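You operate a simulated robot arm through the tools that you are given. There is no shell and no other tool. Be economical: measure what you need, move in short steps, check, and stop when the job is done.

The job below is to be done with a simulated two-armed robot. You get a single attempt, and the scene is never put back.

JOB
Tip the wet grain into the dryer's top drawer and dry it until DRY lights.
Fine: basket back on the rack, drawer pushed home, dryer off afterwards. Set down upright: steel basket.

The check looks at the end state, three seconds after you hand in, the way a careful person would. Anything else that was tipped, shoved, dropped, spilled or broken makes it a failure.

ROBOT AND FRAMES
Two 7-joint arms with two-finger parallel grippers on one trunk, on a base that drives. Base frame: it is fixed to the floor where the robot stands at the start and does not move with it; the origin is under the middle of the robot, x ahead of it, y to its left, z up. Units: mm, degrees, N and s.
The left shoulder is at the start at [-92, 119, 825], the right one opposite. With the tool pointing down near the work surface each hand reaches from about 100 to 560 mm from the robot's upright axis, wherever it stands, measured 20 degrees to its own side. Places, roughly: bottom dryer drawer [800, 0, 900]; green rocker switch [600, 200, 1300]; grey dryer [900, 100, 1100]; grey slide [800, 0, 1300]; heat knob [700, -100, 1300]; middle dryer drawer [800, 0, 1000]; top dryer drawer [800, 0, 1100]; top of the wire rack [700, 500, 900]. Payload 3.43 kg a hand.
The tool frame of a hand sits at the grasp point between the pads (the TCP): z along the fingers, y along the line on which they close. The tips reach 30 mm beyond it. The gripper opens to 94 mm. The fingers are 28 mm wide and 10 mm thick; the gripper's body (50 by 96 mm) begins 55 mm behind the TCP.
Orientation is told as [roll, pitch, yaw] about the base's x, y, z axes, in that order, counted from this pose: with the fingers straight down and closing along the base's y, the tool's x points along the base's -x, its y along +y and its z along -z.

CONTROLS
- The arms move only by the tool nudge_tool. It takes "left_targets", "right_targets" or both (then of equal length, played together; a hand with none holds still); each is a list that holds one entry, the list of rows, each a list of 7 numbers: the finger opening in mm, from 0 to 94, then the shift along the base's x, y, z in mm, then the turn, a rotation vector about the base's x, y, z in rad. In form: [[[jaw, dx, dy, dz, ax, ay, az], ...]]. A call has 1 to 10 rows; each row shifts and turns the commanded pose from where the row before left it. A row lasts 0.2 s, in which the tool goes at most 50 mm and 8.6 degrees; a call with a longer step from one row to the next is refused whole, and so is a gripper value outside its range. Where a pose cannot be reached the arm comes as near as it can. A force on the tool above 50 N (or 10 N above the force at the start of the call, whichever is more), or a blocked arm, ends the call early, and 0.2 s more pass. Each finger travels about 153 mm/s and halts on what it meets, pressing with about 32 N; the grip force reading is that of the motor and also rises with nothing between the fingers. The clock runs only during rows and for 0.2 s after the last one: add rows that do not move to give the fingers time. It gives the time, the measured TCP pose, the force on the tool (base axes), the opening and the grip force at its end, in the units of the frame above (readings bear some noise), with the torque about the TCP (base axes, N m) and any sound that the robot's microphone picked up.
- Cameras (640 x 400 px; columns grow to the right, rows downward): "scene" is now at [45.2, 3.8, 1554.1]; the picture's right is [0.05, -1.00, 0.00], its down [-0.57, -0.03, -0.82] and it looks along [0.82, 0.04, -0.57] (base axes); focal length 255 px, centre (320, 200). "left" rides on the left gripper at [76, -14, -102] in its tool frame; the picture's right is [0.18, 0.98, 0.00], its down [-0.75, 0.14, -0.64] and it looks along [-0.63, 0.12, 0.77] (tool axes); focal length 243 px, centre (320, 200). "right" rides on the right gripper at [76, 14, -102] in its tool frame; the picture's right is [-0.18, 0.98, 0.00], its down [-0.75, -0.14, -0.64] and it looks along [-0.63, -0.12, 0.77] (tool axes); focal length 243 px, centre (320, 200).
- get_image(camera): a new picture of that camera. The clock stands still meanwhile.
- slide_trunk(by): slides the trunk up (or, below 0, down) by that many mm; the arms and the scene camera ride with it, the base frame stays. It gives what a move gives, with no picture.
- base_move(legs): drives the robot by 1 to 6 legs, each [ahead, left, turn to the left] in mm, mm and degrees, along the robot's own axes; the way and the turn of a leg run together, so that a leg with both is an arc; at most 1500 mm and 180 degrees a leg. The arms and the cameras ride along, it lands a little off, and it stops where it bumps. It gives what a move gives.
- turn_head(pan, tilt): turns the head with the scene camera to pan (to the left, within 143 degrees either way) and tilt (down, from -29 to 69), counted from straight ahead of the robot. It gives what a move gives.
- measure_at(camera, pixels): for up to 12 pixels [column, row] of the newest picture of that camera ("zoom" is the newest enlarged one), the place [x, y, z] in the base frame of the surface seen there, good to about 2 mm. The clock stands still meanwhile.
- enlarge(camera, box): a new picture of the part [left, top, right, bottom] of that camera's present view, enlarged. The clock stands still meanwhile.
- sign_off(): hands the job in; it is judged then, once.

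Work in short steps. Measure before you move; look again where a grasp or a placing could have gone wrong, and mend it. You have 80 turns and 58 pictures in all, those below and enlarged ones among them. Open the grippers and draw the arms clear of the work before you hand the job in, unless the task says otherwise; then end with one line.

The tools are called by a JSON object that holds its "fn" and its "kwargs". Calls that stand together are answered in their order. nudge_tool: Moves the arms, as the interface text tells. Its arguments: {"type":"object","properties":{"left_targets":{"type":"array","items":{"type":"array","items":{"type":"array","items":{"type":"number"}}}},"right_targets":{"type":"array","items":{"type":"array","items":{"type":"array","items":{"type":"number"}}}}},"required":[]} The other tools are called the same way: slide_trunk (by) slides the trunk up or down; base_move (legs) drives the base; turn_head (pan, tilt) turns the head that bears the scene camera; get_image (camera) takes a picture; measure_at (camera, pixels) gives the place of the surface under pixels of a picture; enlarge (camera, box) takes an enlarged picture of a part of a camera's view; sign_off () hands the job in.

At the start:

```text
clock: 0.0
left_tcp_pos: [378.5, 285.9, 999.4]
left_orientation: [0.0, 0.0, 0.0]
left_force: [0.3, 0.4, -0.3]
left_moment: [-0.01, -0.02, -0.06]
left_finger_gap: 93.9
left_gripper_force: 0.0
right_tcp_pos: [296.4, -18.1, 1001.6]
right_orientation: [0.0, 0.1, 0.1]
right_force: [-0.8, -0.5, 0.0]
right_moment: [-0.02, 0.0, 0.0]
right_finger_gap: 93.9
right_gripper_force: 0.0
trunk travel left (down, up): [-250.0, 85.0]
robot x, y, heading: [-0.6, 1.2, -0.1]
head pan, tilt: [2.7, 34.7]
```

scene: 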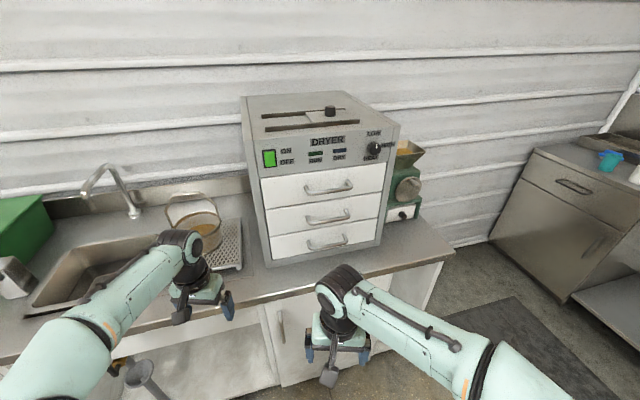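
right: 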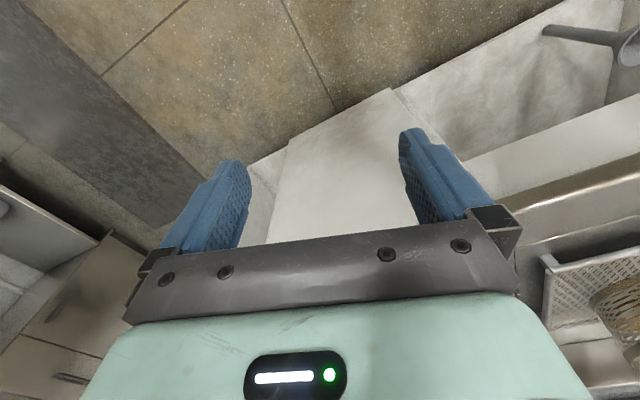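
left: 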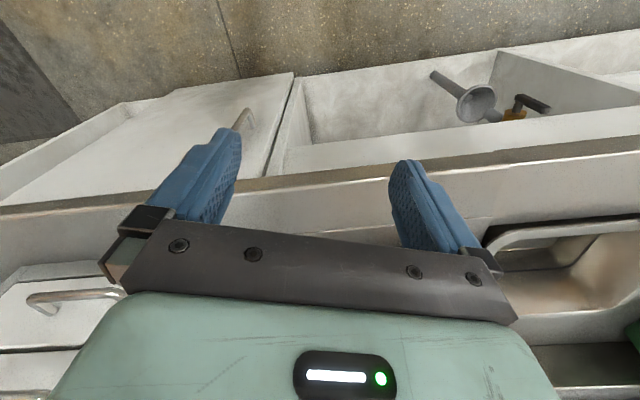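

The scene shows the dryer at (320,180), the basket on the rack at (200,225). I'll enlarge both to see the details.

{"fn": "enlarge", "kwargs": {"camera": "scene", "box": [230, 85, 430, 210]}}

{"fn": "measure_at", "kwargs": {"camera": "scene", "pixels": [[329, 187], [309, 194], [351, 185], [269, 158], [330, 112], [374, 148], [262, 180], [385, 165], [262, 205], [250, 240]]}}

{"fn": "enlarge", "kwargs": {"camera": "scene", "box": [140, 170, 268, 290]}}

```text
3.20 times, centred on (330, 148) of scene
```

zoom: 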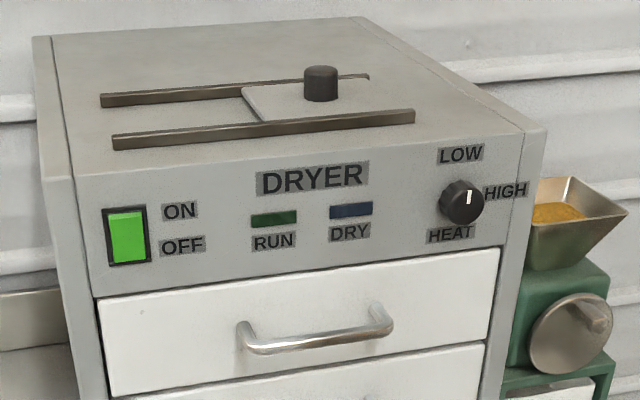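

```text
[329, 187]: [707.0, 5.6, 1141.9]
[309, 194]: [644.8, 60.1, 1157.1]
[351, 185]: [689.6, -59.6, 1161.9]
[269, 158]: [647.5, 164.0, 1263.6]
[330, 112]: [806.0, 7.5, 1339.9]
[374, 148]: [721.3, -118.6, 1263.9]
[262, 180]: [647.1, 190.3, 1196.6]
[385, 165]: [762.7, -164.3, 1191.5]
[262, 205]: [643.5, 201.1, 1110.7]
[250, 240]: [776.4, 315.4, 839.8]
```

```text
3.33 times, centred on (204, 230) of scene
```

zoom: 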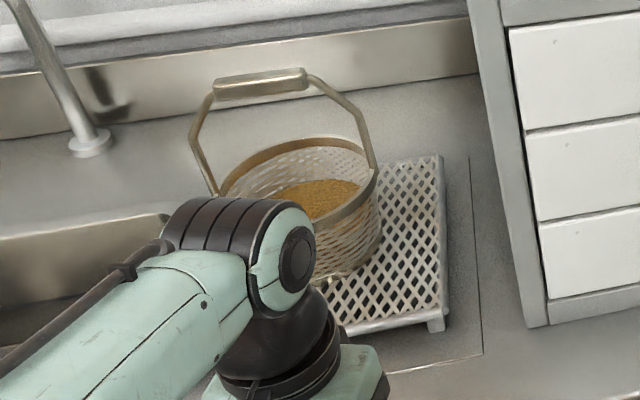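

Dryer front faces about (-0.97,-0.25), so it is turned about 14.6°. Now I'll measure the basket bail, rim and grain, the rack and the counter edge in the zoom.

{"fn": "measure_at", "kwargs": {"camera": "zoom", "pixels": [[218, 90], [262, 82], [303, 78], [213, 188], [368, 150], [372, 178], [300, 143], [318, 195], [330, 230], [437, 160], [438, 322], [345, 332]]}}

{"fn": "measure_at", "kwargs": {"camera": "scene", "pixels": [[260, 301], [400, 275], [306, 190], [352, 182], [328, 218], [330, 243], [276, 255], [372, 244], [270, 262], [398, 130], [245, 98], [350, 95]]}}

```text
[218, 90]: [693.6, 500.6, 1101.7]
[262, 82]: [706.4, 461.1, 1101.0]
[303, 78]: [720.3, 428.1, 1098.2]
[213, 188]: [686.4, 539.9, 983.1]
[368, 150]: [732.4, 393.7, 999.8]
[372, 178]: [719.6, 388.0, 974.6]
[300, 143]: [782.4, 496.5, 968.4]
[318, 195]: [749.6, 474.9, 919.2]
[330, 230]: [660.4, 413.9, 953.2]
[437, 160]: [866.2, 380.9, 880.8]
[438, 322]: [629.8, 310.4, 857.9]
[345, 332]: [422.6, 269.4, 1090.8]
```

```text
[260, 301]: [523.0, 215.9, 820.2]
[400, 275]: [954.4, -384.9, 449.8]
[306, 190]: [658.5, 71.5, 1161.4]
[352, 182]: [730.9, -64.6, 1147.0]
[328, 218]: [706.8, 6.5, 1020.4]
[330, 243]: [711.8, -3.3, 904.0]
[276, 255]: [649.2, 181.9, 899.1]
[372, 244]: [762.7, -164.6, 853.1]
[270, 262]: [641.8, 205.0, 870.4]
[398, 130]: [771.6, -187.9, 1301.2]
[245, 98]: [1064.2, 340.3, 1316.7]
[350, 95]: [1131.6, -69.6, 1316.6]
```

Bail bar is centred near (706,465,1101) and runs along (0.33,-0.94); the rim is at z≈970. I'll raise the trunk fully and drive a little closer so the arms can reach the panel and drawer heights.

{"fn": "slide_trunk", "kwargs": {"by": 85}}

{"fn": "base_move", "kwargs": {"legs": [[120, 0, 0]]}}

{"fn": "get_image", "kwargs": {"camera": "scene"}}

```text
clock: 1.2
left_tcp_pos: [377.7, 286.0, 1086.6]
left_orientation: [0.0, 0.0, 0.0]
left_force: [0.9, 0.2, 0.2]
left_moment: [0.01, -0.02, -0.02]
left_finger_gap: 93.9
left_gripper_force: 0.2
right_tcp_pos: [295.8, -17.8, 1084.9]
right_orientation: [-0.1, 0.0, 0.0]
right_force: [-0.5, 1.0, -0.9]
right_moment: [-0.03, -0.02, 0.02]
right_finger_gap: 94.2
right_gripper_force: 0.1
trunk travel left (down, up): [-335.0, 0.0]
robot x, y, heading: [-0.5, 4.3, -0.0]
head pan, tilt: [2.7, 34.7]
```

```text
clock: 2.4
left_tcp_pos: [495.2, 284.2, 1084.5]
left_orientation: [0.0, 0.0, -0.1]
left_force: [0.8, 0.1, 0.1]
left_moment: [0.01, 0.01, 0.0]
left_finger_gap: 94.1
left_gripper_force: 0.0
right_tcp_pos: [413.1, -18.3, 1085.0]
right_orientation: [0.0, 0.0, -0.1]
right_force: [-0.4, -0.2, -0.2]
right_moment: [-0.01, 0.01, 0.02]
right_finger_gap: 93.9
right_gripper_force: 0.0
trunk travel left (down, up): [-335.0, 0.0]
robot x, y, heading: [120.1, -0.6, -0.2]
head pan, tilt: [2.7, 34.7]
```

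```text
52 pictures are left
```

scene: 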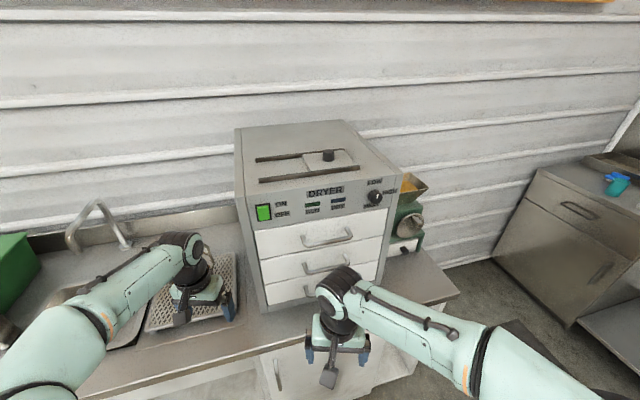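

The right hand is at (413,-18,1085). I'll turn it to point forward with a vertical close while moving toward a pregrasp about 100 mm before the top handle.

{"fn": "nudge_tool", "kwargs": {"right_targets": [[[94, 11, -1, 6, 0.0864, -0.0864, -0.0864], [94, 11, -1, 6, 0.0864, -0.0864, -0.0864], [94, 11, -1, 6, 0.0864, -0.0864, -0.0864], [94, 11, -1, 6, 0.0864, -0.0864, -0.0864], [94, 11, -1, 6, 0.0864, -0.0864, -0.0864], [94, 11, -1, 6, 0.0864, -0.0864, -0.0864], [94, 11, -1, 6, 0.0864, -0.0864, -0.0864], [94, 11, -1, 6, 0.0864, -0.0864, -0.0864], [94, 11, -1, 6, 0.0864, -0.0864, -0.0864], [94, 11, -1, 6, 0.0864, -0.0864, -0.0864]]]}}

{"fn": "enlarge", "kwargs": {"camera": "scene", "box": [220, 110, 420, 310]}}

```text
clock: 4.8
left_tcp_pos: [496.4, 286.6, 1085.7]
left_orientation: [-0.1, 0.0, -0.1]
left_force: [-0.7, 0.2, -0.6]
left_moment: [-0.03, 0.02, 0.04]
left_finger_gap: 94.2
left_gripper_force: 0.0
right_tcp_pos: [523.1, -84.3, 1171.5]
right_orientation: [64.8, -18.8, -69.6]
right_force: [-1.0, 0.6, -0.2]
right_moment: [0.01, 0.01, -0.05]
right_finger_gap: 93.9
right_gripper_force: 0.1
right hand out of reach, approached as far as the arm can: row 10
trunk travel left (down, up): [-335.0, 0.0]
robot x, y, heading: [114.7, -3.1, 0.0]
head pan, tilt: [2.7, 34.7]
stopped in row 10 (right hand): the arm was blocked; the commanded pose is now the measured one
```

```text
2.00 times, centred on (320, 210) of scene
```

zoom: 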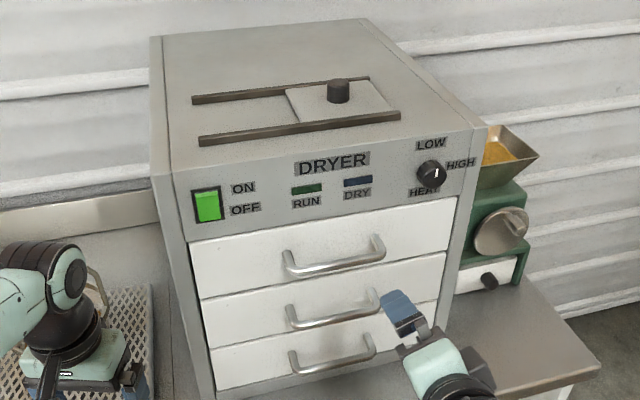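

The wrist hit a limit turning this way. I'll turn it back and then roll the other way.

{"fn": "nudge_tool", "kwargs": {"right_targets": [[[94, -11, 7, -7, -0.0864, 0.0864, 0.0864], [94, -11, 7, -7, -0.0864, 0.0864, 0.0864], [94, -11, 7, -7, -0.0864, 0.0864, 0.0864], [94, -11, 7, -7, -0.0864, 0.0864, 0.0864], [94, -11, 7, -7, -0.0864, 0.0864, 0.0864], [94, -11, 7, -7, -0.0864, 0.0864, 0.0864], [94, -11, 7, -7, -0.0864, 0.0864, 0.0864], [94, -11, 7, -7, -0.0864, 0.0864, 0.0864], [94, -11, 7, -7, -0.0864, 0.0864, 0.0864], [94, -11, 7, -7, -0.0864, 0.0864, 0.0864]]]}}

{"fn": "nudge_tool", "kwargs": {"right_targets": [[[94, 11, -4, 6, -0.0864, -0.0864, 0.0864], [94, 11, -4, 6, -0.0864, -0.0864, 0.0864], [94, 11, -4, 6, -0.0864, -0.0864, 0.0864], [94, 11, -4, 6, -0.0864, -0.0864, 0.0864], [94, 11, -4, 6, -0.0864, -0.0864, 0.0864], [94, 11, -4, 6, -0.0864, -0.0864, 0.0864], [94, 11, -4, 6, -0.0864, -0.0864, 0.0864], [94, 11, -4, 6, -0.0864, -0.0864, 0.0864], [94, 11, -4, 6, -0.0864, -0.0864, 0.0864]]]}}

```text
clock: 7.0
left_tcp_pos: [497.3, 286.3, 1085.2]
left_orientation: [0.0, 0.0, -0.1]
left_force: [-0.3, 0.4, -0.3]
left_moment: [0.0, -0.01, 0.03]
left_finger_gap: 94.0
left_gripper_force: 0.0
right_tcp_pos: [412.0, -15.3, 1102.4]
right_orientation: [-2.8, -3.7, 2.0]
right_force: [-0.6, 0.8, -0.1]
right_moment: [-0.01, -0.01, 0.01]
right_finger_gap: 93.7
right_gripper_force: 0.0
trunk travel left (down, up): [-335.0, 0.0]
robot x, y, heading: [116.0, 0.9, 0.1]
head pan, tilt: [2.7, 34.7]
```

```text
clock: 9.0
left_tcp_pos: [495.5, 285.2, 1086.4]
left_orientation: [0.0, 0.0, -0.1]
left_force: [-0.7, 0.1, 0.5]
left_moment: [-0.02, -0.01, 0.03]
left_finger_gap: 93.9
left_gripper_force: 0.0
right_tcp_pos: [511.8, -50.7, 1156.3]
right_orientation: [-63.7, -17.9, 64.4]
right_force: [-0.7, -0.4, 0.2]
right_moment: [0.05, -0.01, -0.03]
right_finger_gap: 93.8
right_gripper_force: 0.2
trunk travel left (down, up): [-335.0, 0.0]
robot x, y, heading: [113.7, -0.3, 0.3]
head pan, tilt: [2.7, 34.7]
```

This direction works. I'll measure the handle exactly in the last zoom (bar from (288,265) to (380,245)) along with the slide, knob and rocker.

{"fn": "measure_at", "kwargs": {"camera": "zoom", "pixels": [[300, 272], [318, 270], [335, 268], [352, 264], [368, 259], [325, 240], [210, 260], [440, 215], [207, 200], [207, 218], [430, 175], [338, 90]]}}

{"fn": "nudge_tool", "kwargs": {"right_targets": [[[94, 8, 3, 0, -0.0592, -0.0718, 0.102], [94, 8, 3, 0, -0.0592, -0.0718, 0.102], [94, 8, 3, 0, -0.0592, -0.0718, 0.102], [94, 8, 3, 0, -0.0592, -0.0718, 0.102], [94, 8, 3, 0, -0.0592, -0.0718, 0.102], [94, 8, 3, 0, -0.0592, -0.0718, 0.102]]]}}

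```text
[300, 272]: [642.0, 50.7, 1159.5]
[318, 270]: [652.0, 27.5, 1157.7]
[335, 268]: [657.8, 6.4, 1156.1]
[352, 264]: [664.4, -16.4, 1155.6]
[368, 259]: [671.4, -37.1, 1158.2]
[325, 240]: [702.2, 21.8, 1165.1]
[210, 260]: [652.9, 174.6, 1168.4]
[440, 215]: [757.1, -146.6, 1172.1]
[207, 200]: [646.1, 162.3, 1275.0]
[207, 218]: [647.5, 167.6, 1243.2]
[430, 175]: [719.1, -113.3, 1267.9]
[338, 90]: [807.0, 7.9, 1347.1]
```

```text
clock: 10.4
left_tcp_pos: [495.4, 284.8, 1085.7]
left_orientation: [-0.1, 0.0, -0.1]
left_force: [0.1, -0.1, -0.6]
left_moment: [-0.01, -0.02, 0.0]
left_finger_gap: 94.2
left_gripper_force: 0.1
right_tcp_pos: [558.1, -28.5, 1149.0]
right_orientation: [-88.1, -0.8, 103.0]
right_force: [-0.6, -0.6, 0.4]
right_moment: [-0.01, -0.01, -0.01]
right_finger_gap: 94.2
right_gripper_force: 0.1
right hand out of reach, approached as far as the arm can: row 6
trunk travel left (down, up): [-335.0, 0.0]
robot x, y, heading: [117.9, -2.1, -0.1]
head pan, tilt: [2.7, 34.7]
```

Handle bar centre is ≈(661,8,1156) and the dryer is turned 18°. The arm is at its reach limit, so I'll drive 80 mm ahead with the open fingers straddling the bar's height.

{"fn": "base_move", "kwargs": {"legs": [[80, 0, 0]]}}

{"fn": "nudge_tool", "kwargs": {"right_targets": [[[94, 0, 6, 4, -0.02, 0, 0.04], [94, 0, 6, 4, -0.01, 0, 0.04]]]}}

{"fn": "get_image", "kwargs": {"camera": "right"}}

{"fn": "get_image", "kwargs": {"camera": "scene"}}

```text
clock: 11.5
left_tcp_pos: [573.7, 286.1, 1083.6]
left_orientation: [-0.1, 0.0, 0.0]
left_force: [0.1, -0.4, -0.1]
left_moment: [-0.03, 0.01, 0.0]
left_finger_gap: 94.0
left_gripper_force: 0.1
right_tcp_pos: [635.0, -27.7, 1147.4]
right_orientation: [-88.2, -0.8, 102.9]
right_force: [0.2, 0.3, -0.7]
right_moment: [-0.02, -0.04, -0.01]
right_finger_gap: 94.1
right_gripper_force: 0.1
trunk travel left (down, up): [-335.0, 0.0]
robot x, y, heading: [198.1, -0.6, 0.0]
head pan, tilt: [2.7, 34.7]
```

```text
clock: 12.1
left_tcp_pos: [575.3, 286.1, 1086.3]
left_orientation: [0.0, 0.0, 0.0]
left_force: [0.1, -1.0, -0.6]
left_moment: [-0.01, 0.03, -0.01]
left_finger_gap: 93.8
left_gripper_force: 0.1
right_tcp_pos: [636.5, -16.0, 1156.9]
right_orientation: [-87.7, 0.9, 107.6]
right_force: [1.4, 0.7, 0.1]
right_moment: [-0.01, 0.04, 0.01]
right_finger_gap: 94.1
right_gripper_force: 0.0
trunk travel left (down, up): [-335.0, 0.0]
robot x, y, heading: [195.6, -1.5, 0.3]
head pan, tilt: [2.7, 34.7]
```

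```text
50 pictures are left
```

right: 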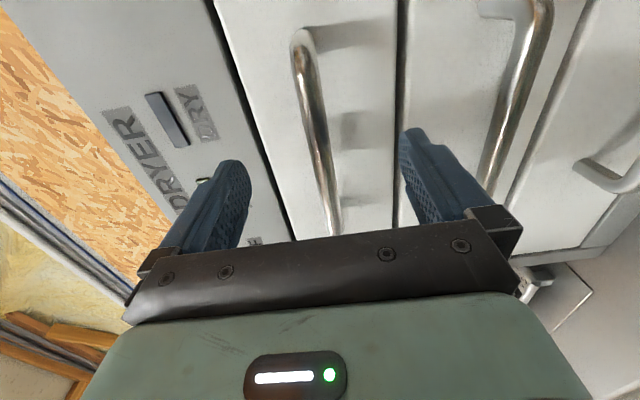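

```text
49 pictures are left
```

scene: 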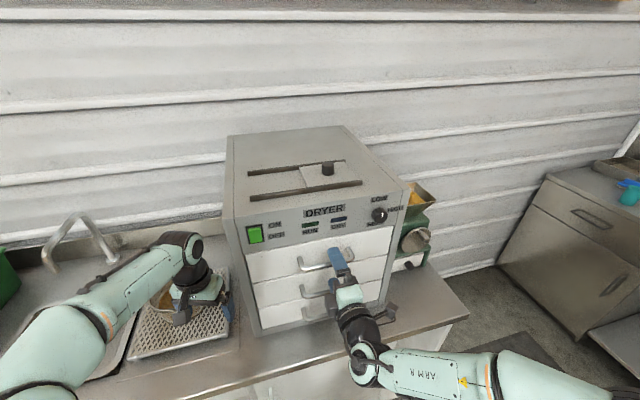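

The bar lies between the fingers (right view, around (320,130)). I'll advance 26 mm and close.

{"fn": "nudge_tool", "kwargs": {"right_targets": [[[94, 12, 4, 0, 0, 0, 0], [94, 13, 4, 0, 0, 0, 0], [60, 0, 0, 0, 0, 0, 0], [20, 0, 0, 0, 0, 0, 0], [0, 0, 0, 0, 0, 0, 0], [0, 0, 0, 0, 0, 0, 0]]]}}

```text
clock: 13.5
left_tcp_pos: [573.6, 285.0, 1085.4]
left_orientation: [-0.1, 0.1, 0.1]
left_force: [-0.6, 0.4, 0.1]
left_moment: [0.01, -0.04, 0.02]
left_finger_gap: 93.9
left_gripper_force: 0.1
right_tcp_pos: [661.1, -8.1, 1154.8]
right_orientation: [-87.4, 0.7, 107.6]
right_force: [-8.9, -1.2, -13.3]
right_moment: [1.22, 0.52, 0.15]
right_finger_gap: 14.2
right_gripper_force: 45.0
trunk travel left (down, up): [-335.0, 0.0]
robot x, y, heading: [195.4, -2.3, -0.0]
head pan, tilt: [2.7, 34.7]
```

Gripped (gap 14.2). Now pull the drawer out along (-0.951,-0.309).

{"fn": "nudge_tool", "kwargs": {"right_targets": [[[0, -10, -3.2, 0, 0, 0, 0], [0, -17, -5.5, 0, 0, 0, 0], [0, -17, -5.5, 0, 0, 0, 0], [0, -17, -5.5, 0, 0, 0, 0], [0, -17, -5.5, 0, 0, 0, 0], [0, -17, -5.5, 0, 0, 0, 0], [0, -17, -5.5, 0, 0, 0, 0], [0, -17, -5.5, 0, 0, 0, 0], [0, -17, -5.5, 0, 0, 0, 0], [0, -17, -5.5, 0, 0, 0, 0]]]}}

{"fn": "get_image", "kwargs": {"camera": "scene"}}

```text
clock: 15.0
left_tcp_pos: [575.4, 284.7, 1086.5]
left_orientation: [0.1, -0.1, 0.0]
left_force: [0.8, 1.0, -0.3]
left_moment: [0.03, -0.03, 0.02]
left_finger_gap: 94.3
left_gripper_force: 0.2
right_tcp_pos: [573.6, -35.8, 1156.1]
right_orientation: [-85.6, 0.4, 107.9]
right_force: [-1.3, 0.9, -7.4]
right_moment: [0.82, 0.47, -0.09]
right_finger_gap: 13.7
right_gripper_force: 45.1
right hand out of reach, approached as far as the arm can: row 6, 7
trunk travel left (down, up): [-335.0, 0.0]
robot x, y, heading: [195.8, -2.7, -0.2]
head pan, tilt: [2.7, 34.7]
stopped in row 7 (right hand): the force on the tool passed its limit at 53 N (the readings are from after the stop); the commanded pose is now the measured one
```

```text
48 pictures are left
```

scene: 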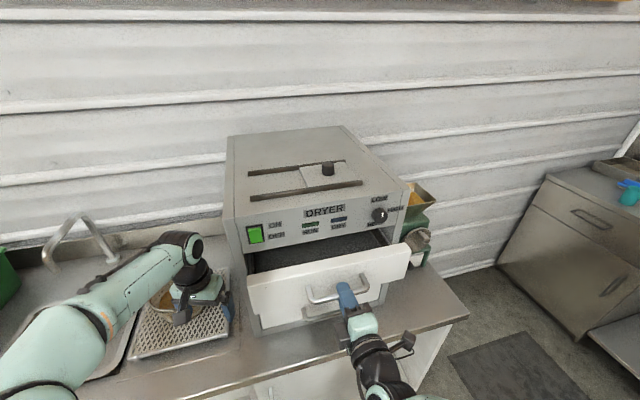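

The drawer is out ~92 mm and the arm is folded to its limit. I'll pull further by driving the base along the drawer axis while still gripping.

{"fn": "base_move", "kwargs": {"legs": [[-90, -29, 0]]}}

{"fn": "get_image", "kwargs": {"camera": "scene"}}

```text
clock: 16.1
left_tcp_pos: [486.6, 255.5, 1085.8]
left_orientation: [-0.1, 0.1, -0.1]
left_force: [-0.3, 0.2, 0.7]
left_moment: [-0.04, 0.03, 0.02]
left_finger_gap: 93.8
left_gripper_force: 0.0
right_tcp_pos: [486.9, -64.0, 1154.2]
right_orientation: [-85.6, 0.6, 107.9]
right_force: [1.4, 0.1, -19.6]
right_moment: [0.9, 0.56, -0.15]
right_finger_gap: 13.6
right_gripper_force: 45.3
trunk travel left (down, up): [-335.0, 0.0]
robot x, y, heading: [106.4, -31.1, -0.1]
head pan, tilt: [2.7, 34.7]
```

```text
47 pictures are left
```

scene: 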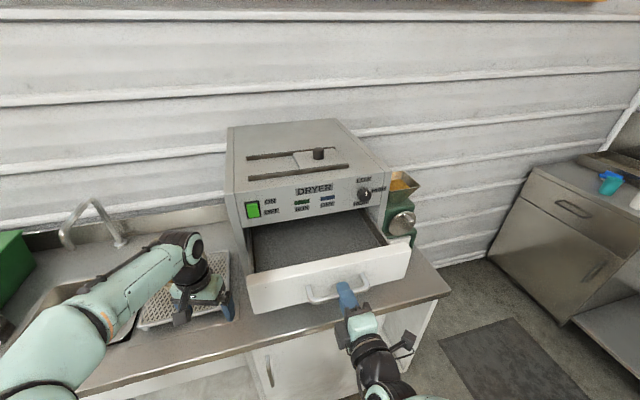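

The drawer is ~183 mm out. I'll release the handle, back off, and measure the drawer tray.

{"fn": "nudge_tool", "kwargs": {"right_targets": [[[14, 0, 0, 2, 0, 0, 0], [50, 0, 0, 0, 0, 0, 0], [94, 0, 0, 0, 0, 0, 0], [94, 0, 0, 0, 0, 0, 0]]]}}

{"fn": "base_move", "kwargs": {"legs": [[-76, -25, 0]]}}

{"fn": "measure_at", "kwargs": {"camera": "scene", "pixels": [[252, 235], [254, 270], [300, 245], [376, 243], [360, 215], [405, 244], [250, 280], [330, 266], [320, 230], [262, 225]]}}

{"fn": "get_image", "kwargs": {"camera": "scene"}}

```text
clock: 17.1
left_tcp_pos: [485.1, 256.3, 1084.1]
left_orientation: [0.0, 0.0, 0.0]
left_force: [-0.2, 0.1, -0.5]
left_moment: [-0.01, 0.02, -0.01]
left_finger_gap: 94.0
left_gripper_force: 0.0
right_tcp_pos: [485.4, -64.3, 1155.6]
right_orientation: [-85.6, 0.6, 107.8]
right_force: [-0.4, 0.3, -0.5]
right_moment: [0.03, 0.03, -0.01]
right_finger_gap: 94.1
right_gripper_force: 0.0
trunk travel left (down, up): [-335.0, 0.0]
robot x, y, heading: [107.5, -32.4, 0.1]
head pan, tilt: [2.7, 34.7]
```

```text
clock: 18.2
left_tcp_pos: [411.3, 231.2, 1085.0]
left_orientation: [-0.1, 0.0, -0.1]
left_force: [0.8, -0.2, 0.1]
left_moment: [0.01, 0.02, 0.04]
left_finger_gap: 93.9
left_gripper_force: 0.0
right_tcp_pos: [409.8, -89.4, 1157.2]
right_orientation: [-85.7, 0.6, 107.8]
right_force: [-0.8, 0.1, 0.3]
right_moment: [-0.01, -0.04, 0.01]
right_finger_gap: 93.9
right_gripper_force: 0.1
trunk travel left (down, up): [-335.0, 0.0]
robot x, y, heading: [35.4, -53.3, -0.2]
head pan, tilt: [2.7, 34.7]
```

```text
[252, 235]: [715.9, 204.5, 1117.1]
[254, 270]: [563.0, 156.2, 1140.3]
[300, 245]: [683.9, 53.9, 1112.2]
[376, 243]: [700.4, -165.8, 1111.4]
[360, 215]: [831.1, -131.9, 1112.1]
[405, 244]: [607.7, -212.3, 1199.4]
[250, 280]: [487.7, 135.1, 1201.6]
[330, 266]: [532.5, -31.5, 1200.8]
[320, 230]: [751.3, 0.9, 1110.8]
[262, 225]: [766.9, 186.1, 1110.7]
```

```text
46 pictures are left
```

scene: 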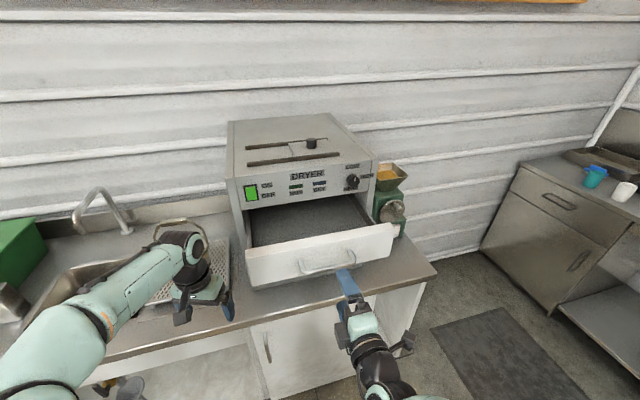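

The tray floor is at z≈1111, the front panel top at 1200 and the side walls at ≈1140. I want a wider opening, so I'll re-grip and pull another ~60 mm by base motion.

{"fn": "base_move", "kwargs": {"legs": [[73, 23, 0]]}}

{"fn": "nudge_tool", "kwargs": {"right_targets": [[[50, 0, 0, 0, 0, 0, 0], [10, 0, 0, 0, 0, 0, 0], [0, 0, 0, 0, 0, 0, 0], [0, 0, 0, 0, 0, 0, 0], [0, 0, 0, 0, 0, 0, 0]]]}}

{"fn": "base_move", "kwargs": {"legs": [[-57, -19, 0]]}}

{"fn": "get_image", "kwargs": {"camera": "scene"}}

```text
clock: 19.2
left_tcp_pos: [481.3, 254.0, 1084.4]
left_orientation: [0.0, 0.0, 0.0]
left_force: [0.7, -1.1, 0.1]
left_moment: [0.01, 0.04, 0.03]
left_finger_gap: 93.5
left_gripper_force: 0.1
right_tcp_pos: [480.2, -67.1, 1156.0]
right_orientation: [-85.5, 0.7, 107.9]
right_force: [-1.1, 0.4, -0.7]
right_moment: [-0.03, -0.02, 0.03]
right_finger_gap: 94.3
right_gripper_force: 0.1
trunk travel left (down, up): [-335.0, 0.0]
robot x, y, heading: [102.1, -30.5, -0.1]
head pan, tilt: [2.7, 34.7]
```

```text
clock: 20.4
left_tcp_pos: [480.7, 254.4, 1084.4]
left_orientation: [0.0, 0.0, 0.0]
left_force: [-1.0, -0.1, -0.4]
left_moment: [0.0, 0.02, -0.02]
left_finger_gap: 94.0
left_gripper_force: 0.1
right_tcp_pos: [480.2, -67.5, 1156.4]
right_orientation: [-85.8, 0.6, 107.8]
right_force: [0.2, 0.1, 2.5]
right_moment: [1.07, 0.31, -0.21]
right_finger_gap: 13.8
right_gripper_force: 44.9
trunk travel left (down, up): [-335.0, 0.0]
robot x, y, heading: [103.6, -30.4, -0.1]
head pan, tilt: [2.7, 34.7]
```

```text
clock: 21.4
left_tcp_pos: [426.0, 235.2, 1086.0]
left_orientation: [0.0, 0.1, 0.0]
left_force: [0.2, 0.6, -0.3]
left_moment: [0.01, 0.0, 0.02]
left_finger_gap: 94.0
left_gripper_force: 0.1
right_tcp_pos: [425.2, -84.7, 1156.1]
right_orientation: [-85.7, 0.5, 107.8]
right_force: [1.1, -0.1, 3.7]
right_moment: [0.85, 0.48, -0.41]
right_finger_gap: 13.8
right_gripper_force: 44.9
trunk travel left (down, up): [-335.0, 0.0]
robot x, y, heading: [48.5, -50.5, -0.6]
head pan, tilt: [2.7, 34.7]
```

```text
45 pictures are left
```

scene: 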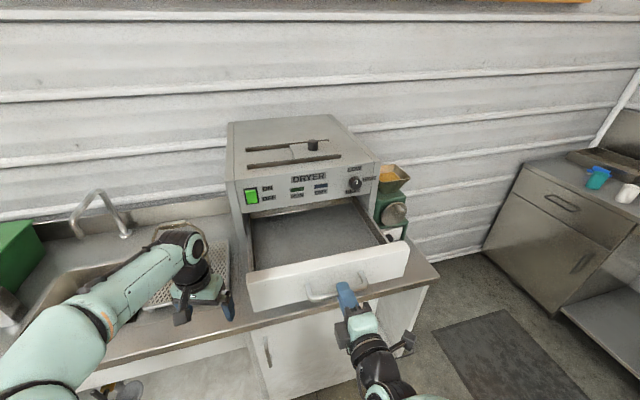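

The drawer is now ~240 mm out with good room. I'll release, back well away, and turn 18° left to stand square to the counter.

{"fn": "nudge_tool", "kwargs": {"right_targets": [[[14, 0, 0, 0, 0, 0, 0], [50, 0, 0, 0, 0, 0, 0], [94, 0, 0, 0, 0, 0, 0], [94, 0, 0, 0, 0, 0, 0]]]}}

{"fn": "base_move", "kwargs": {"legs": [[-171, -55, 0], [0, 0, 18]]}}

{"fn": "nudge_tool", "kwargs": {"left_targets": [[[94, 5, 0, 3, 0.1088, -0.0554, -0.0864], [94, 5, 0, 3, 0.1088, -0.0554, -0.0864], [94, 5, 0, 3, 0.1088, -0.0554, -0.0864], [94, 5, 0, 3, 0.1088, -0.0554, -0.0864], [94, 5, 0, 3, 0.1088, -0.0554, -0.0864], [94, 5, 0, 3, 0.1088, -0.0554, -0.0864], [94, 5, 0, 3, 0.1088, -0.0554, -0.0864], [94, 5, 0, 3, 0.1088, -0.0554, -0.0864], [94, 5, 0, 3, 0.1088, -0.0554, -0.0864], [94, 5, 0, 3, 0.1088, -0.0554, -0.0864]]]}}

```text
clock: 22.4
left_tcp_pos: [425.4, 236.1, 1084.6]
left_orientation: [0.0, 0.1, 0.0]
left_force: [0.9, -0.3, 0.2]
left_moment: [0.0, -0.04, 0.01]
left_finger_gap: 94.0
left_gripper_force: 0.1
right_tcp_pos: [424.0, -84.8, 1154.9]
right_orientation: [-85.6, 0.6, 107.9]
right_force: [0.1, 0.3, 0.1]
right_moment: [-0.02, -0.03, -0.02]
right_finger_gap: 94.0
right_gripper_force: 0.0
trunk travel left (down, up): [-335.0, 0.0]
robot x, y, heading: [45.0, -48.6, -0.1]
head pan, tilt: [2.7, 34.7]
```

```text
clock: 24.9
left_tcp_pos: [144.3, 286.1, 1085.0]
left_orientation: [0.1, -0.1, 18.1]
left_force: [0.2, -0.1, 0.0]
left_moment: [-0.01, 0.0, -0.01]
left_finger_gap: 93.8
left_gripper_force: 0.1
right_tcp_pos: [242.2, -20.5, 1156.9]
right_orientation: [-85.6, 0.7, 125.8]
right_force: [0.4, 0.9, 1.6]
right_moment: [-0.03, -0.02, 0.0]
right_finger_gap: 93.8
right_gripper_force: 0.1
trunk travel left (down, up): [-335.0, 0.0]
robot x, y, heading: [-128.0, -107.0, 17.9]
head pan, tilt: [2.7, 34.7]
```

```text
clock: 27.1
left_tcp_pos: [193.6, 284.2, 1115.7]
left_orientation: [66.5, -15.6, -48.7]
left_force: [0.2, -0.2, 1.0]
left_moment: [-0.03, 0.02, 0.01]
left_finger_gap: 93.7
left_gripper_force: 0.1
right_tcp_pos: [243.4, -20.4, 1155.9]
right_orientation: [-85.6, 0.6, 125.8]
right_force: [-0.6, -0.8, 0.1]
right_moment: [-0.02, 0.0, 0.0]
right_finger_gap: 94.1
right_gripper_force: 0.1
trunk travel left (down, up): [-335.0, 0.0]
robot x, y, heading: [-129.1, -101.8, 17.7]
head pan, tilt: [2.7, 34.7]
```

Left rotation works so far. I'll finish it and at the same time fold the right arm away to the right with its tool turned down.

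{"fn": "nudge_tool", "kwargs": {"left_targets": [[[94, 5, 3, 3, 0.1088, -0.0554, -0.0864], [94, 5, 3, 3, 0.1088, -0.0554, -0.0864], [94, 5, 3, 3, 0.1088, -0.0554, -0.0864], [94, 5, 3, 3, 0.1088, -0.0554, -0.0864], [94, 5, 3, 0, 0, 0, 0], [94, 5, 3, 0, 0, 0, 0], [94, 5, 3, 0, 0, 0, 0], [94, 5, 3, 0, 0, 0, 0], [94, 5, 3, 0, 0, 0, 0], [94, 5, 3, 0, 0, 0, 0]]], "right_targets": [[[94, -2, -23, -3, 0.0191, 0.1206, -0.0864], [94, -2, -23, -3, 0.0191, 0.1206, -0.0864], [94, -2, -23, -3, 0.0191, 0.1206, -0.0864], [94, -2, -23, -3, 0.0191, 0.1206, -0.0864], [94, -2, -23, -3, 0.0191, 0.1206, -0.0864], [94, -2, -23, -3, 0.0191, 0.1206, -0.0864], [94, -2, -23, -3, 0.0191, 0.1206, -0.0864], [94, -2, -23, -3, 0.0191, 0.1206, -0.0864], [94, -2, -23, -3, 0.0191, 0.1206, -0.0864], [94, -2, -23, -3, 0.0191, 0.1206, -0.0864]]]}}

{"fn": "get_image", "kwargs": {"camera": "scene"}}

```text
clock: 29.3
left_tcp_pos: [230.8, 323.2, 1156.6]
left_orientation: [89.9, 0.0, -72.0]
left_force: [0.1, -0.8, 0.1]
left_moment: [0.02, -0.02, -0.03]
left_finger_gap: 93.9
left_gripper_force: 0.0
left hand out of reach, approached as far as the arm can: row 2, 3
right_tcp_pos: [228.8, -247.1, 1129.6]
right_orientation: [-19.1, -15.1, 59.9]
right_force: [0.4, 0.0, 0.6]
right_moment: [0.01, 0.02, 0.02]
right_finger_gap: 94.1
right_gripper_force: 0.1
right hand out of reach, approached as far as the arm can: row 1
trunk travel left (down, up): [-335.0, 0.0]
robot x, y, heading: [-126.0, -108.8, 17.9]
head pan, tilt: [2.7, 34.7]
```

```text
44 pictures are left
```

scene: 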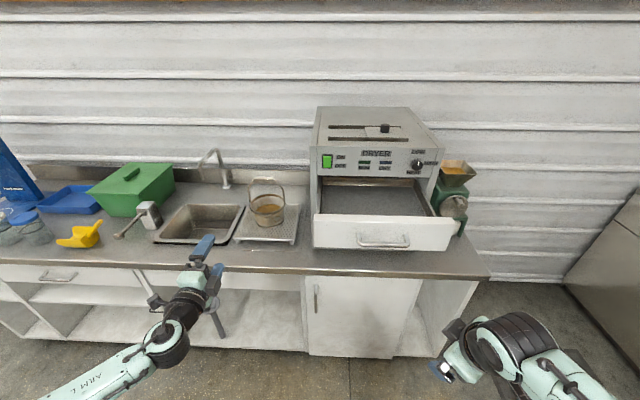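

Everything is visible now and the left tool points at the counter with a vertical close. Before lifting any grain I'll rehearse the raised roll in free air to check that the pour is feasible.

{"fn": "nudge_tool", "kwargs": {"left_targets": [[[94, 0, 0, 30, 0, 0, 0], [94, 0, 0, 40, 0, 0, 0], [94, 0, 0, 40, 0, 0, 0], [94, 0, 0, 40, -0.1408, -0.0457, 0], [94, 0, 0, 40, -0.1408, -0.0457, 0], [94, 0, 0, 20, -0.1408, -0.0457, 0], [94, 0, 0, 0, -0.1408, -0.0457, 0], [94, 0, 0, 0, -0.1408, -0.0457, 0], [94, 0, 0, 0, -0.1408, -0.0457, 0], [94, 0, 0, 0, -0.1408, -0.0457, 0]]]}}

{"fn": "enlarge", "kwargs": {"camera": "scene", "box": [220, 165, 320, 265]}}

{"fn": "measure_at", "kwargs": {"camera": "zoom", "pixels": [[190, 90], [245, 92], [290, 95], [180, 150], [310, 160], [184, 210], [310, 210], [250, 190], [245, 275], [60, 300], [390, 300], [250, 235]]}}

```text
clock: 31.5
left_tcp_pos: [231.8, 322.9, 1367.1]
left_orientation: [89.7, -59.6, -71.9]
left_force: [-0.1, -0.5, 0.1]
left_moment: [-0.01, 0.0, -0.02]
left_finger_gap: 93.8
left_gripper_force: 0.1
right_tcp_pos: [228.4, -246.9, 1128.4]
right_orientation: [-19.0, -15.1, 60.0]
right_force: [0.3, 0.0, 0.2]
right_moment: [-0.02, -0.06, 0.01]
right_finger_gap: 93.6
right_gripper_force: 0.0
trunk travel left (down, up): [-335.0, 0.0]
robot x, y, heading: [-125.6, -101.7, 17.9]
head pan, tilt: [2.7, 34.7]
```

```text
4.00 times, centred on (270, 215) of scene
```

zoom: 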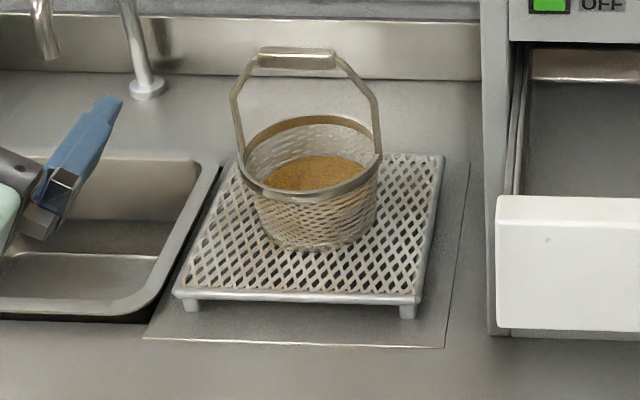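

```text
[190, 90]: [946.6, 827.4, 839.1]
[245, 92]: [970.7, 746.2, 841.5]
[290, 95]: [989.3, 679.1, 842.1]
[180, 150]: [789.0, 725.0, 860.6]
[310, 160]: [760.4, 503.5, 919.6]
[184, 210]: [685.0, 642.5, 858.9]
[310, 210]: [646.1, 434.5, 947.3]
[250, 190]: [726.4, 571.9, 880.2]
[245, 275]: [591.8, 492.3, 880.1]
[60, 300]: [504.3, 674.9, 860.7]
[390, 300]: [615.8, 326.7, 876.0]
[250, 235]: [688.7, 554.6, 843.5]
```

The roll to 60° at z=1367 works. I'll continue the rehearsal to 120° while descending, and measure the basket's bar, rim and bottom in the new zoom.

{"fn": "measure_at", "kwargs": {"camera": "zoom", "pixels": [[262, 60], [297, 57], [332, 59], [297, 66], [238, 110], [375, 110], [243, 165], [378, 162], [310, 195], [310, 122], [310, 247], [315, 172]]}}

{"fn": "nudge_tool", "kwargs": {"left_targets": [[[94, 0, 0, -20, -0.1408, -0.0457, 0], [94, 0, 0, -20, -0.1408, -0.0457, 0], [94, 0, 0, -20, -0.1408, -0.0457, 0], [94, 0, 0, -20, -0.1408, -0.0457, 0], [94, 0, 0, -20, -0.1408, -0.0457, 0], [94, 0, 0, -20, -0.1408, -0.0457, 0], [94, 0, 0, 0, -0.1408, -0.0457, 0]]]}}

```text
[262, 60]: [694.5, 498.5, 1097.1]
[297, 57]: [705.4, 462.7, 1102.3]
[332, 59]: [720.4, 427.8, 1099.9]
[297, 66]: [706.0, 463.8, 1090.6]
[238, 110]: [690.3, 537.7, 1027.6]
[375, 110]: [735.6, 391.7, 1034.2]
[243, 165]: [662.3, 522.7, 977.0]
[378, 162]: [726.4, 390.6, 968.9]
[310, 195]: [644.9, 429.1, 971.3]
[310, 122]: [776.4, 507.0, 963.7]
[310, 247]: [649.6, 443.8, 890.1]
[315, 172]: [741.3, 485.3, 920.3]
```

```text
clock: 33.1
left_tcp_pos: [228.4, 322.5, 1246.0]
left_orientation: [-90.1, -61.1, 107.9]
left_force: [0.3, 0.4, 1.2]
left_moment: [-0.01, 0.02, 0.03]
left_finger_gap: 94.0
left_gripper_force: 0.1
right_tcp_pos: [227.2, -247.6, 1129.7]
right_orientation: [-19.1, -15.1, 60.0]
right_force: [-0.6, 0.3, -0.7]
right_moment: [0.01, 0.02, -0.01]
right_finger_gap: 94.0
right_gripper_force: 0.1
trunk travel left (down, up): [-335.0, 0.0]
robot x, y, heading: [-126.7, -104.8, 18.2]
head pan, tilt: [2.7, 34.7]
```

The full roll to ~120° works. Basket bar centre is ≈(709,464,1095), rim z≈970, bottom ≈885. I'll roll back while moving the hand inward and further forward so the base can stay left of the drawer.

{"fn": "nudge_tool", "kwargs": {"left_targets": [[[94, 5, -12, 0, 0.1408, 0.0457, 0], [94, 5, -12, 0, 0.1408, 0.0457, 0], [94, 5, -12, 0, 0.1408, 0.0457, 0], [94, 5, -12, 0, 0.1408, 0.0457, 0], [94, 5, -12, 0, 0.1408, 0.0457, 0], [94, 5, -12, 0, 0.1408, 0.0457, 0], [94, 5, -12, 0, 0.1408, 0.0457, 0], [94, 5, -12, 0, 0.1408, 0.0457, 0], [94, 5, -12, 0, 0.1408, 0.0457, 0], [94, 5, -12, 0, 0.1408, 0.0457, 0]]]}}

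{"fn": "nudge_tool", "kwargs": {"left_targets": [[[94, 9, 0, -21, 0.1408, 0.0457, 0], [94, 9, 0, -21, 0.1408, 0.0457, 0], [94, 9, 0, -21, 0.1408, 0.0457, 0], [94, 9, 0, -21, 0.1408, 0.0457, 0], [94, 9, 0, -21, 0.0, 0.0, 0], [94, 9, 0, -21, 0.0, 0.0, 0], [94, 0, 0, -21, 0.0, 0.0, 0]]]}}

```text
clock: 35.3
left_tcp_pos: [279.6, 204.1, 1246.8]
left_orientation: [89.9, -33.8, -71.9]
left_force: [-0.8, -0.9, 0.2]
left_moment: [-0.05, 0.0, 0.02]
left_finger_gap: 93.7
left_gripper_force: 0.0
right_tcp_pos: [228.6, -248.0, 1129.5]
right_orientation: [-19.0, -15.1, 59.9]
right_force: [-0.5, 0.1, -0.6]
right_moment: [-0.02, -0.01, -0.03]
right_finger_gap: 94.0
right_gripper_force: 0.1
trunk travel left (down, up): [-335.0, 0.0]
robot x, y, heading: [-125.1, -102.6, 17.9]
head pan, tilt: [2.7, 34.7]
```

```text
clock: 36.9
left_tcp_pos: [324.5, 203.5, 1141.6]
left_orientation: [89.6, 0.0, -71.7]
left_force: [0.2, -0.1, -0.7]
left_moment: [0.01, 0.0, 0.01]
left_finger_gap: 94.0
left_gripper_force: 0.0
left hand out of reach, approached as far as the arm can: row 6, 7
right_tcp_pos: [229.1, -248.6, 1130.6]
right_orientation: [-19.1, -15.1, 59.8]
right_force: [0.2, -0.9, 0.4]
right_moment: [0.02, -0.03, -0.05]
right_finger_gap: 93.9
right_gripper_force: 0.2
trunk travel left (down, up): [-335.0, 0.0]
robot x, y, heading: [-127.3, -103.5, 18.1]
head pan, tilt: [2.7, 34.7]
```

The hand stops at z≈1141 because of a wrist limit, so I'll lower the trunk instead. The right hand would hit the open drawer when I drive in, so I'll first tuck it back, right and lower.

{"fn": "nudge_tool", "kwargs": {"right_targets": [[[94, -13, -25, -15, 0, 0, 0], [94, -13, -25, -15, 0, 0, 0], [94, -13, -25, -15, 0, 0, 0], [94, -13, -25, -15, 0, 0, 0], [94, -13, -25, -15, 0, 0, 0], [94, -13, -25, -15, 0, 0, 0], [94, -13, -25, -15, 0, 0, 0], [94, -13, -25, -15, 0, 0, 0], [94, -13, -25, -15, 0, 0, 0], [94, -13, -25, -15, 0, 0, 0]]]}}

{"fn": "slide_trunk", "kwargs": {"by": -46}}

{"fn": "get_image", "kwargs": {"camera": "scene"}}

```text
clock: 39.1
left_tcp_pos: [323.3, 203.0, 1142.6]
left_orientation: [89.5, 0.1, -71.7]
left_force: [-1.0, -0.2, 0.5]
left_moment: [-0.01, -0.03, 0.0]
left_finger_gap: 94.0
left_gripper_force: 0.1
right_tcp_pos: [99.2, -497.5, 978.3]
right_orientation: [-19.2, -15.1, 60.0]
right_force: [0.0, 0.2, 0.2]
right_moment: [0.04, 0.01, 0.0]
right_finger_gap: 94.1
right_gripper_force: 0.0
trunk travel left (down, up): [-335.0, 0.0]
robot x, y, heading: [-127.2, -105.9, 18.1]
head pan, tilt: [2.7, 34.7]
```

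```text
clock: 40.0
left_tcp_pos: [303.9, 195.7, 1064.5]
left_orientation: [86.3, 0.0, -71.8]
left_force: [-0.7, 0.5, 0.6]
left_moment: [-0.01, -0.03, -0.01]
left_finger_gap: 94.1
left_gripper_force: 0.1
right_tcp_pos: [99.7, -496.6, 933.8]
right_orientation: [-19.1, -15.0, 59.9]
right_force: [-0.3, 0.3, 0.9]
right_moment: [-0.03, 0.04, -0.04]
right_finger_gap: 94.0
right_gripper_force: 0.0
trunk travel left (down, up): [-289.0, 46.0]
robot x, y, heading: [-124.9, -106.0, 17.9]
head pan, tilt: [2.7, 34.7]
```

```text
42 pictures are left
```

scene: 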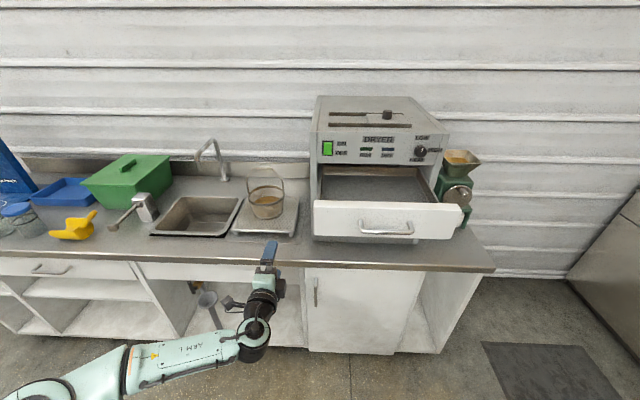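

The trunk took the hand to z≈1064. I'll raise it to the bar height 1095 and check the pose.

{"fn": "nudge_tool", "kwargs": {"left_targets": [[[94, 0, 0, 15, 0, 0, 0], [94, 0, 0, 15, 0, 0, 0], [94, 0, 0, 12, 0, 0, 0]]]}}

```text
clock: 40.8
left_tcp_pos: [304.3, 195.4, 1107.2]
left_orientation: [86.4, -0.1, -71.8]
left_force: [-0.7, -0.7, 1.0]
left_moment: [-0.06, -0.01, -0.02]
left_finger_gap: 94.0
left_gripper_force: 0.1
right_tcp_pos: [98.0, -496.1, 933.1]
right_orientation: [-19.2, -15.1, 59.9]
right_force: [-0.2, -0.2, -0.6]
right_moment: [-0.01, -0.02, -0.03]
right_finger_gap: 93.9
right_gripper_force: 0.1
trunk travel left (down, up): [-289.0, 46.0]
robot x, y, heading: [-127.0, -108.5, 18.0]
head pan, tilt: [2.7, 34.7]
```

The hand tracks again at z=1107. I'll fix the 3.6° droop, settle to z=1095, then drive to the pregrasp in front of the bar.

{"fn": "nudge_tool", "kwargs": {"left_targets": [[[94, 9.5, 3, -6, 0.0097, -0.03, 0], [94, 9.5, 3, -6, 0.0097, -0.03, 0]]]}}

{"fn": "base_move", "kwargs": {"legs": [[250, 131, 0]]}}

{"fn": "get_image", "kwargs": {"camera": "scene"}}

```text
clock: 41.4
left_tcp_pos: [319.8, 206.1, 1100.2]
left_orientation: [89.6, 0.0, -71.9]
left_force: [-0.5, 0.4, -0.9]
left_moment: [-0.01, 0.0, 0.03]
left_finger_gap: 94.1
left_gripper_force: 0.0
left hand out of reach, approached as far as the arm can: row 2
right_tcp_pos: [98.9, -497.3, 932.5]
right_orientation: [-19.0, -15.2, 59.9]
right_force: [-2.2, -0.1, -0.4]
right_moment: [0.0, 0.01, -0.03]
right_finger_gap: 94.1
right_gripper_force: 0.2
trunk travel left (down, up): [-289.0, 46.0]
robot x, y, heading: [-128.3, -104.5, 18.0]
head pan, tilt: [2.7, 34.7]
```

```text
clock: 43.4
left_tcp_pos: [518.4, 407.3, 1100.3]
left_orientation: [89.6, 0.0, -71.6]
left_force: [-0.5, 1.1, 0.1]
left_moment: [0.02, -0.02, 0.02]
left_finger_gap: 94.0
left_gripper_force: 0.0
right_tcp_pos: [298.9, -296.9, 934.3]
right_orientation: [-19.1, -15.2, 60.0]
right_force: [0.1, 0.4, 0.6]
right_moment: [0.01, 0.01, -0.01]
right_finger_gap: 94.1
right_gripper_force: 0.0
trunk travel left (down, up): [-289.0, 46.0]
robot x, y, heading: [73.3, 95.2, 17.9]
head pan, tilt: [2.7, 34.7]
```

```text
41 pictures are left
```

scene: 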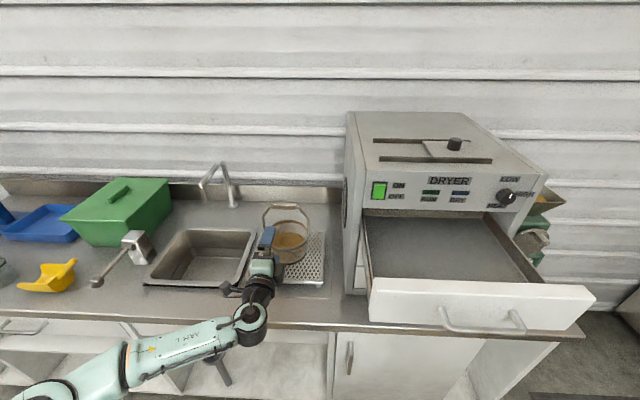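

The bar is 199 mm ahead and 5 mm to the right of the TCP. I'll drive 135 mm, then check with the left camera.

{"fn": "base_move", "kwargs": {"legs": [[135, -5, 0]]}}

{"fn": "get_image", "kwargs": {"camera": "left"}}

{"fn": "measure_at", "kwargs": {"camera": "left", "pixels": [[320, 60], [320, 100], [320, 20], [330, 80]]}}

```text
clock: 44.7
left_tcp_pos: [645.5, 443.7, 1099.0]
left_orientation: [89.5, 0.1, -71.7]
left_force: [0.2, 0.6, -0.2]
left_moment: [-0.02, 0.0, -0.02]
left_finger_gap: 93.9
left_gripper_force: 0.1
right_tcp_pos: [426.0, -258.9, 933.1]
right_orientation: [-19.1, -15.1, 60.2]
right_force: [0.0, -0.3, -0.6]
right_moment: [0.02, 0.05, 0.0]
right_finger_gap: 94.0
right_gripper_force: 0.1
trunk travel left (down, up): [-289.0, 46.0]
robot x, y, heading: [201.3, 134.1, 18.1]
head pan, tilt: [2.7, 34.7]
```

```text
40 pictures are left
```

left: 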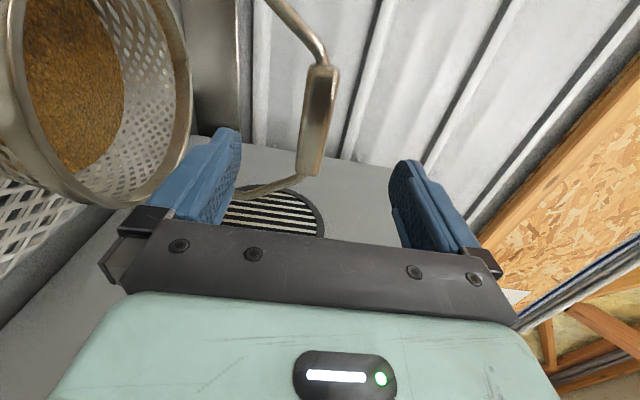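

```text
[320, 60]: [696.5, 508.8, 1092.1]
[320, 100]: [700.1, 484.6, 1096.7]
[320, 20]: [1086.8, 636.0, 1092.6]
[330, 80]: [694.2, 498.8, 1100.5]
```

The bar sits between the fingers (left view, (320,68)–(310,172)), 67 mm ahead and 4 mm low. I'll lower the trunk 4 mm, drive in 64 mm, and close.

{"fn": "slide_trunk", "kwargs": {"by": -4}}

{"fn": "base_move", "kwargs": {"legs": [[64, 0, 0]]}}

{"fn": "get_image", "kwargs": {"camera": "left"}}

```text
clock: 45.2
left_tcp_pos: [645.4, 443.3, 1097.0]
left_orientation: [89.6, -0.1, -71.5]
left_force: [-0.2, -0.8, 0.1]
left_moment: [-0.04, 0.0, -0.02]
left_finger_gap: 94.1
left_gripper_force: 0.0
right_tcp_pos: [426.4, -260.1, 929.5]
right_orientation: [-19.1, -15.1, 60.1]
right_force: [0.0, 0.2, -0.5]
right_moment: [-0.01, 0.02, 0.0]
right_finger_gap: 94.1
right_gripper_force: 0.0
trunk travel left (down, up): [-285.0, 50.0]
robot x, y, heading: [200.1, 132.5, 18.2]
head pan, tilt: [2.7, 34.7]
```

```text
clock: 46.2
left_tcp_pos: [706.6, 463.6, 1094.9]
left_orientation: [89.5, 0.0, -71.5]
left_force: [-0.4, -0.3, -0.6]
left_moment: [0.02, -0.04, 0.01]
left_finger_gap: 93.8
left_gripper_force: 0.0
right_tcp_pos: [487.8, -239.3, 928.8]
right_orientation: [-19.2, -15.1, 60.0]
right_force: [-0.1, -0.7, 0.4]
right_moment: [-0.03, 0.0, 0.0]
right_finger_gap: 94.1
right_gripper_force: 0.0
trunk travel left (down, up): [-285.0, 50.0]
robot x, y, heading: [256.7, 154.5, 18.4]
head pan, tilt: [2.7, 34.7]
```

```text
39 pictures are left
```

left: 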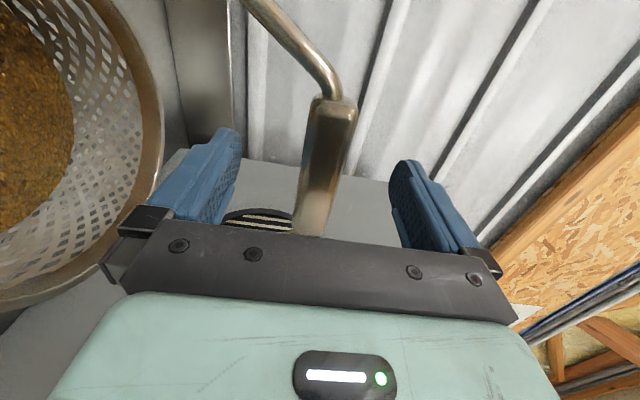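

TCP (706.6,463.6,1095) is on the bar. Close gently in steps.

{"fn": "nudge_tool", "kwargs": {"left_targets": [[[60, 0, 0, 0, 0, 0, 0], [35, 0, 0, 0, 0, 0, 0], [20, 0, 0, 0, 0, 0, 0], [0, 0, 0, 0, 0, 0, 0], [0, 0, 0, 0, 0, 0, 0], [0, 0, 0, 0, 0, 0, 0]]]}}

{"fn": "slide_trunk", "kwargs": {"by": 20}}

{"fn": "enlarge", "kwargs": {"camera": "scene", "box": [200, 170, 380, 300]}}

```text
clock: 47.6
left_tcp_pos: [706.1, 463.9, 1095.9]
left_orientation: [89.3, 0.0, -71.6]
left_force: [-0.1, 0.4, -0.2]
left_moment: [-0.04, 0.03, -0.06]
left_finger_gap: 26.4
left_gripper_force: 32.0
right_tcp_pos: [489.1, -239.2, 928.6]
right_orientation: [-19.0, -15.1, 60.1]
right_force: [0.3, 0.5, -0.7]
right_moment: [0.01, 0.02, -0.04]
right_finger_gap: 94.1
right_gripper_force: 0.1
trunk travel left (down, up): [-285.0, 50.0]
robot x, y, heading: [261.6, 153.6, 18.0]
head pan, tilt: [2.7, 34.7]
```

```text
clock: 48.3
left_tcp_pos: [706.5, 465.1, 1115.7]
left_orientation: [89.6, 0.1, -71.6]
left_force: [0.4, -0.7, -7.4]
left_moment: [-0.05, 0.06, 0.02]
left_finger_gap: 26.4
left_gripper_force: 32.2
right_tcp_pos: [487.4, -239.2, 950.1]
right_orientation: [-19.1, -15.1, 60.1]
right_force: [-0.5, 0.3, 0.0]
right_moment: [-0.01, 0.02, 0.01]
right_finger_gap: 94.2
right_gripper_force: 0.1
trunk travel left (down, up): [-305.0, 30.0]
robot x, y, heading: [261.5, 149.8, 18.2]
head pan, tilt: [2.7, 34.7]
```

```text
3.08 times, centred on (290, 235) of scene
```

zoom: 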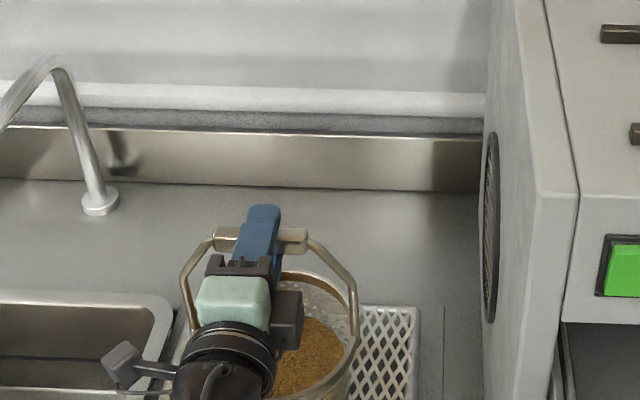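

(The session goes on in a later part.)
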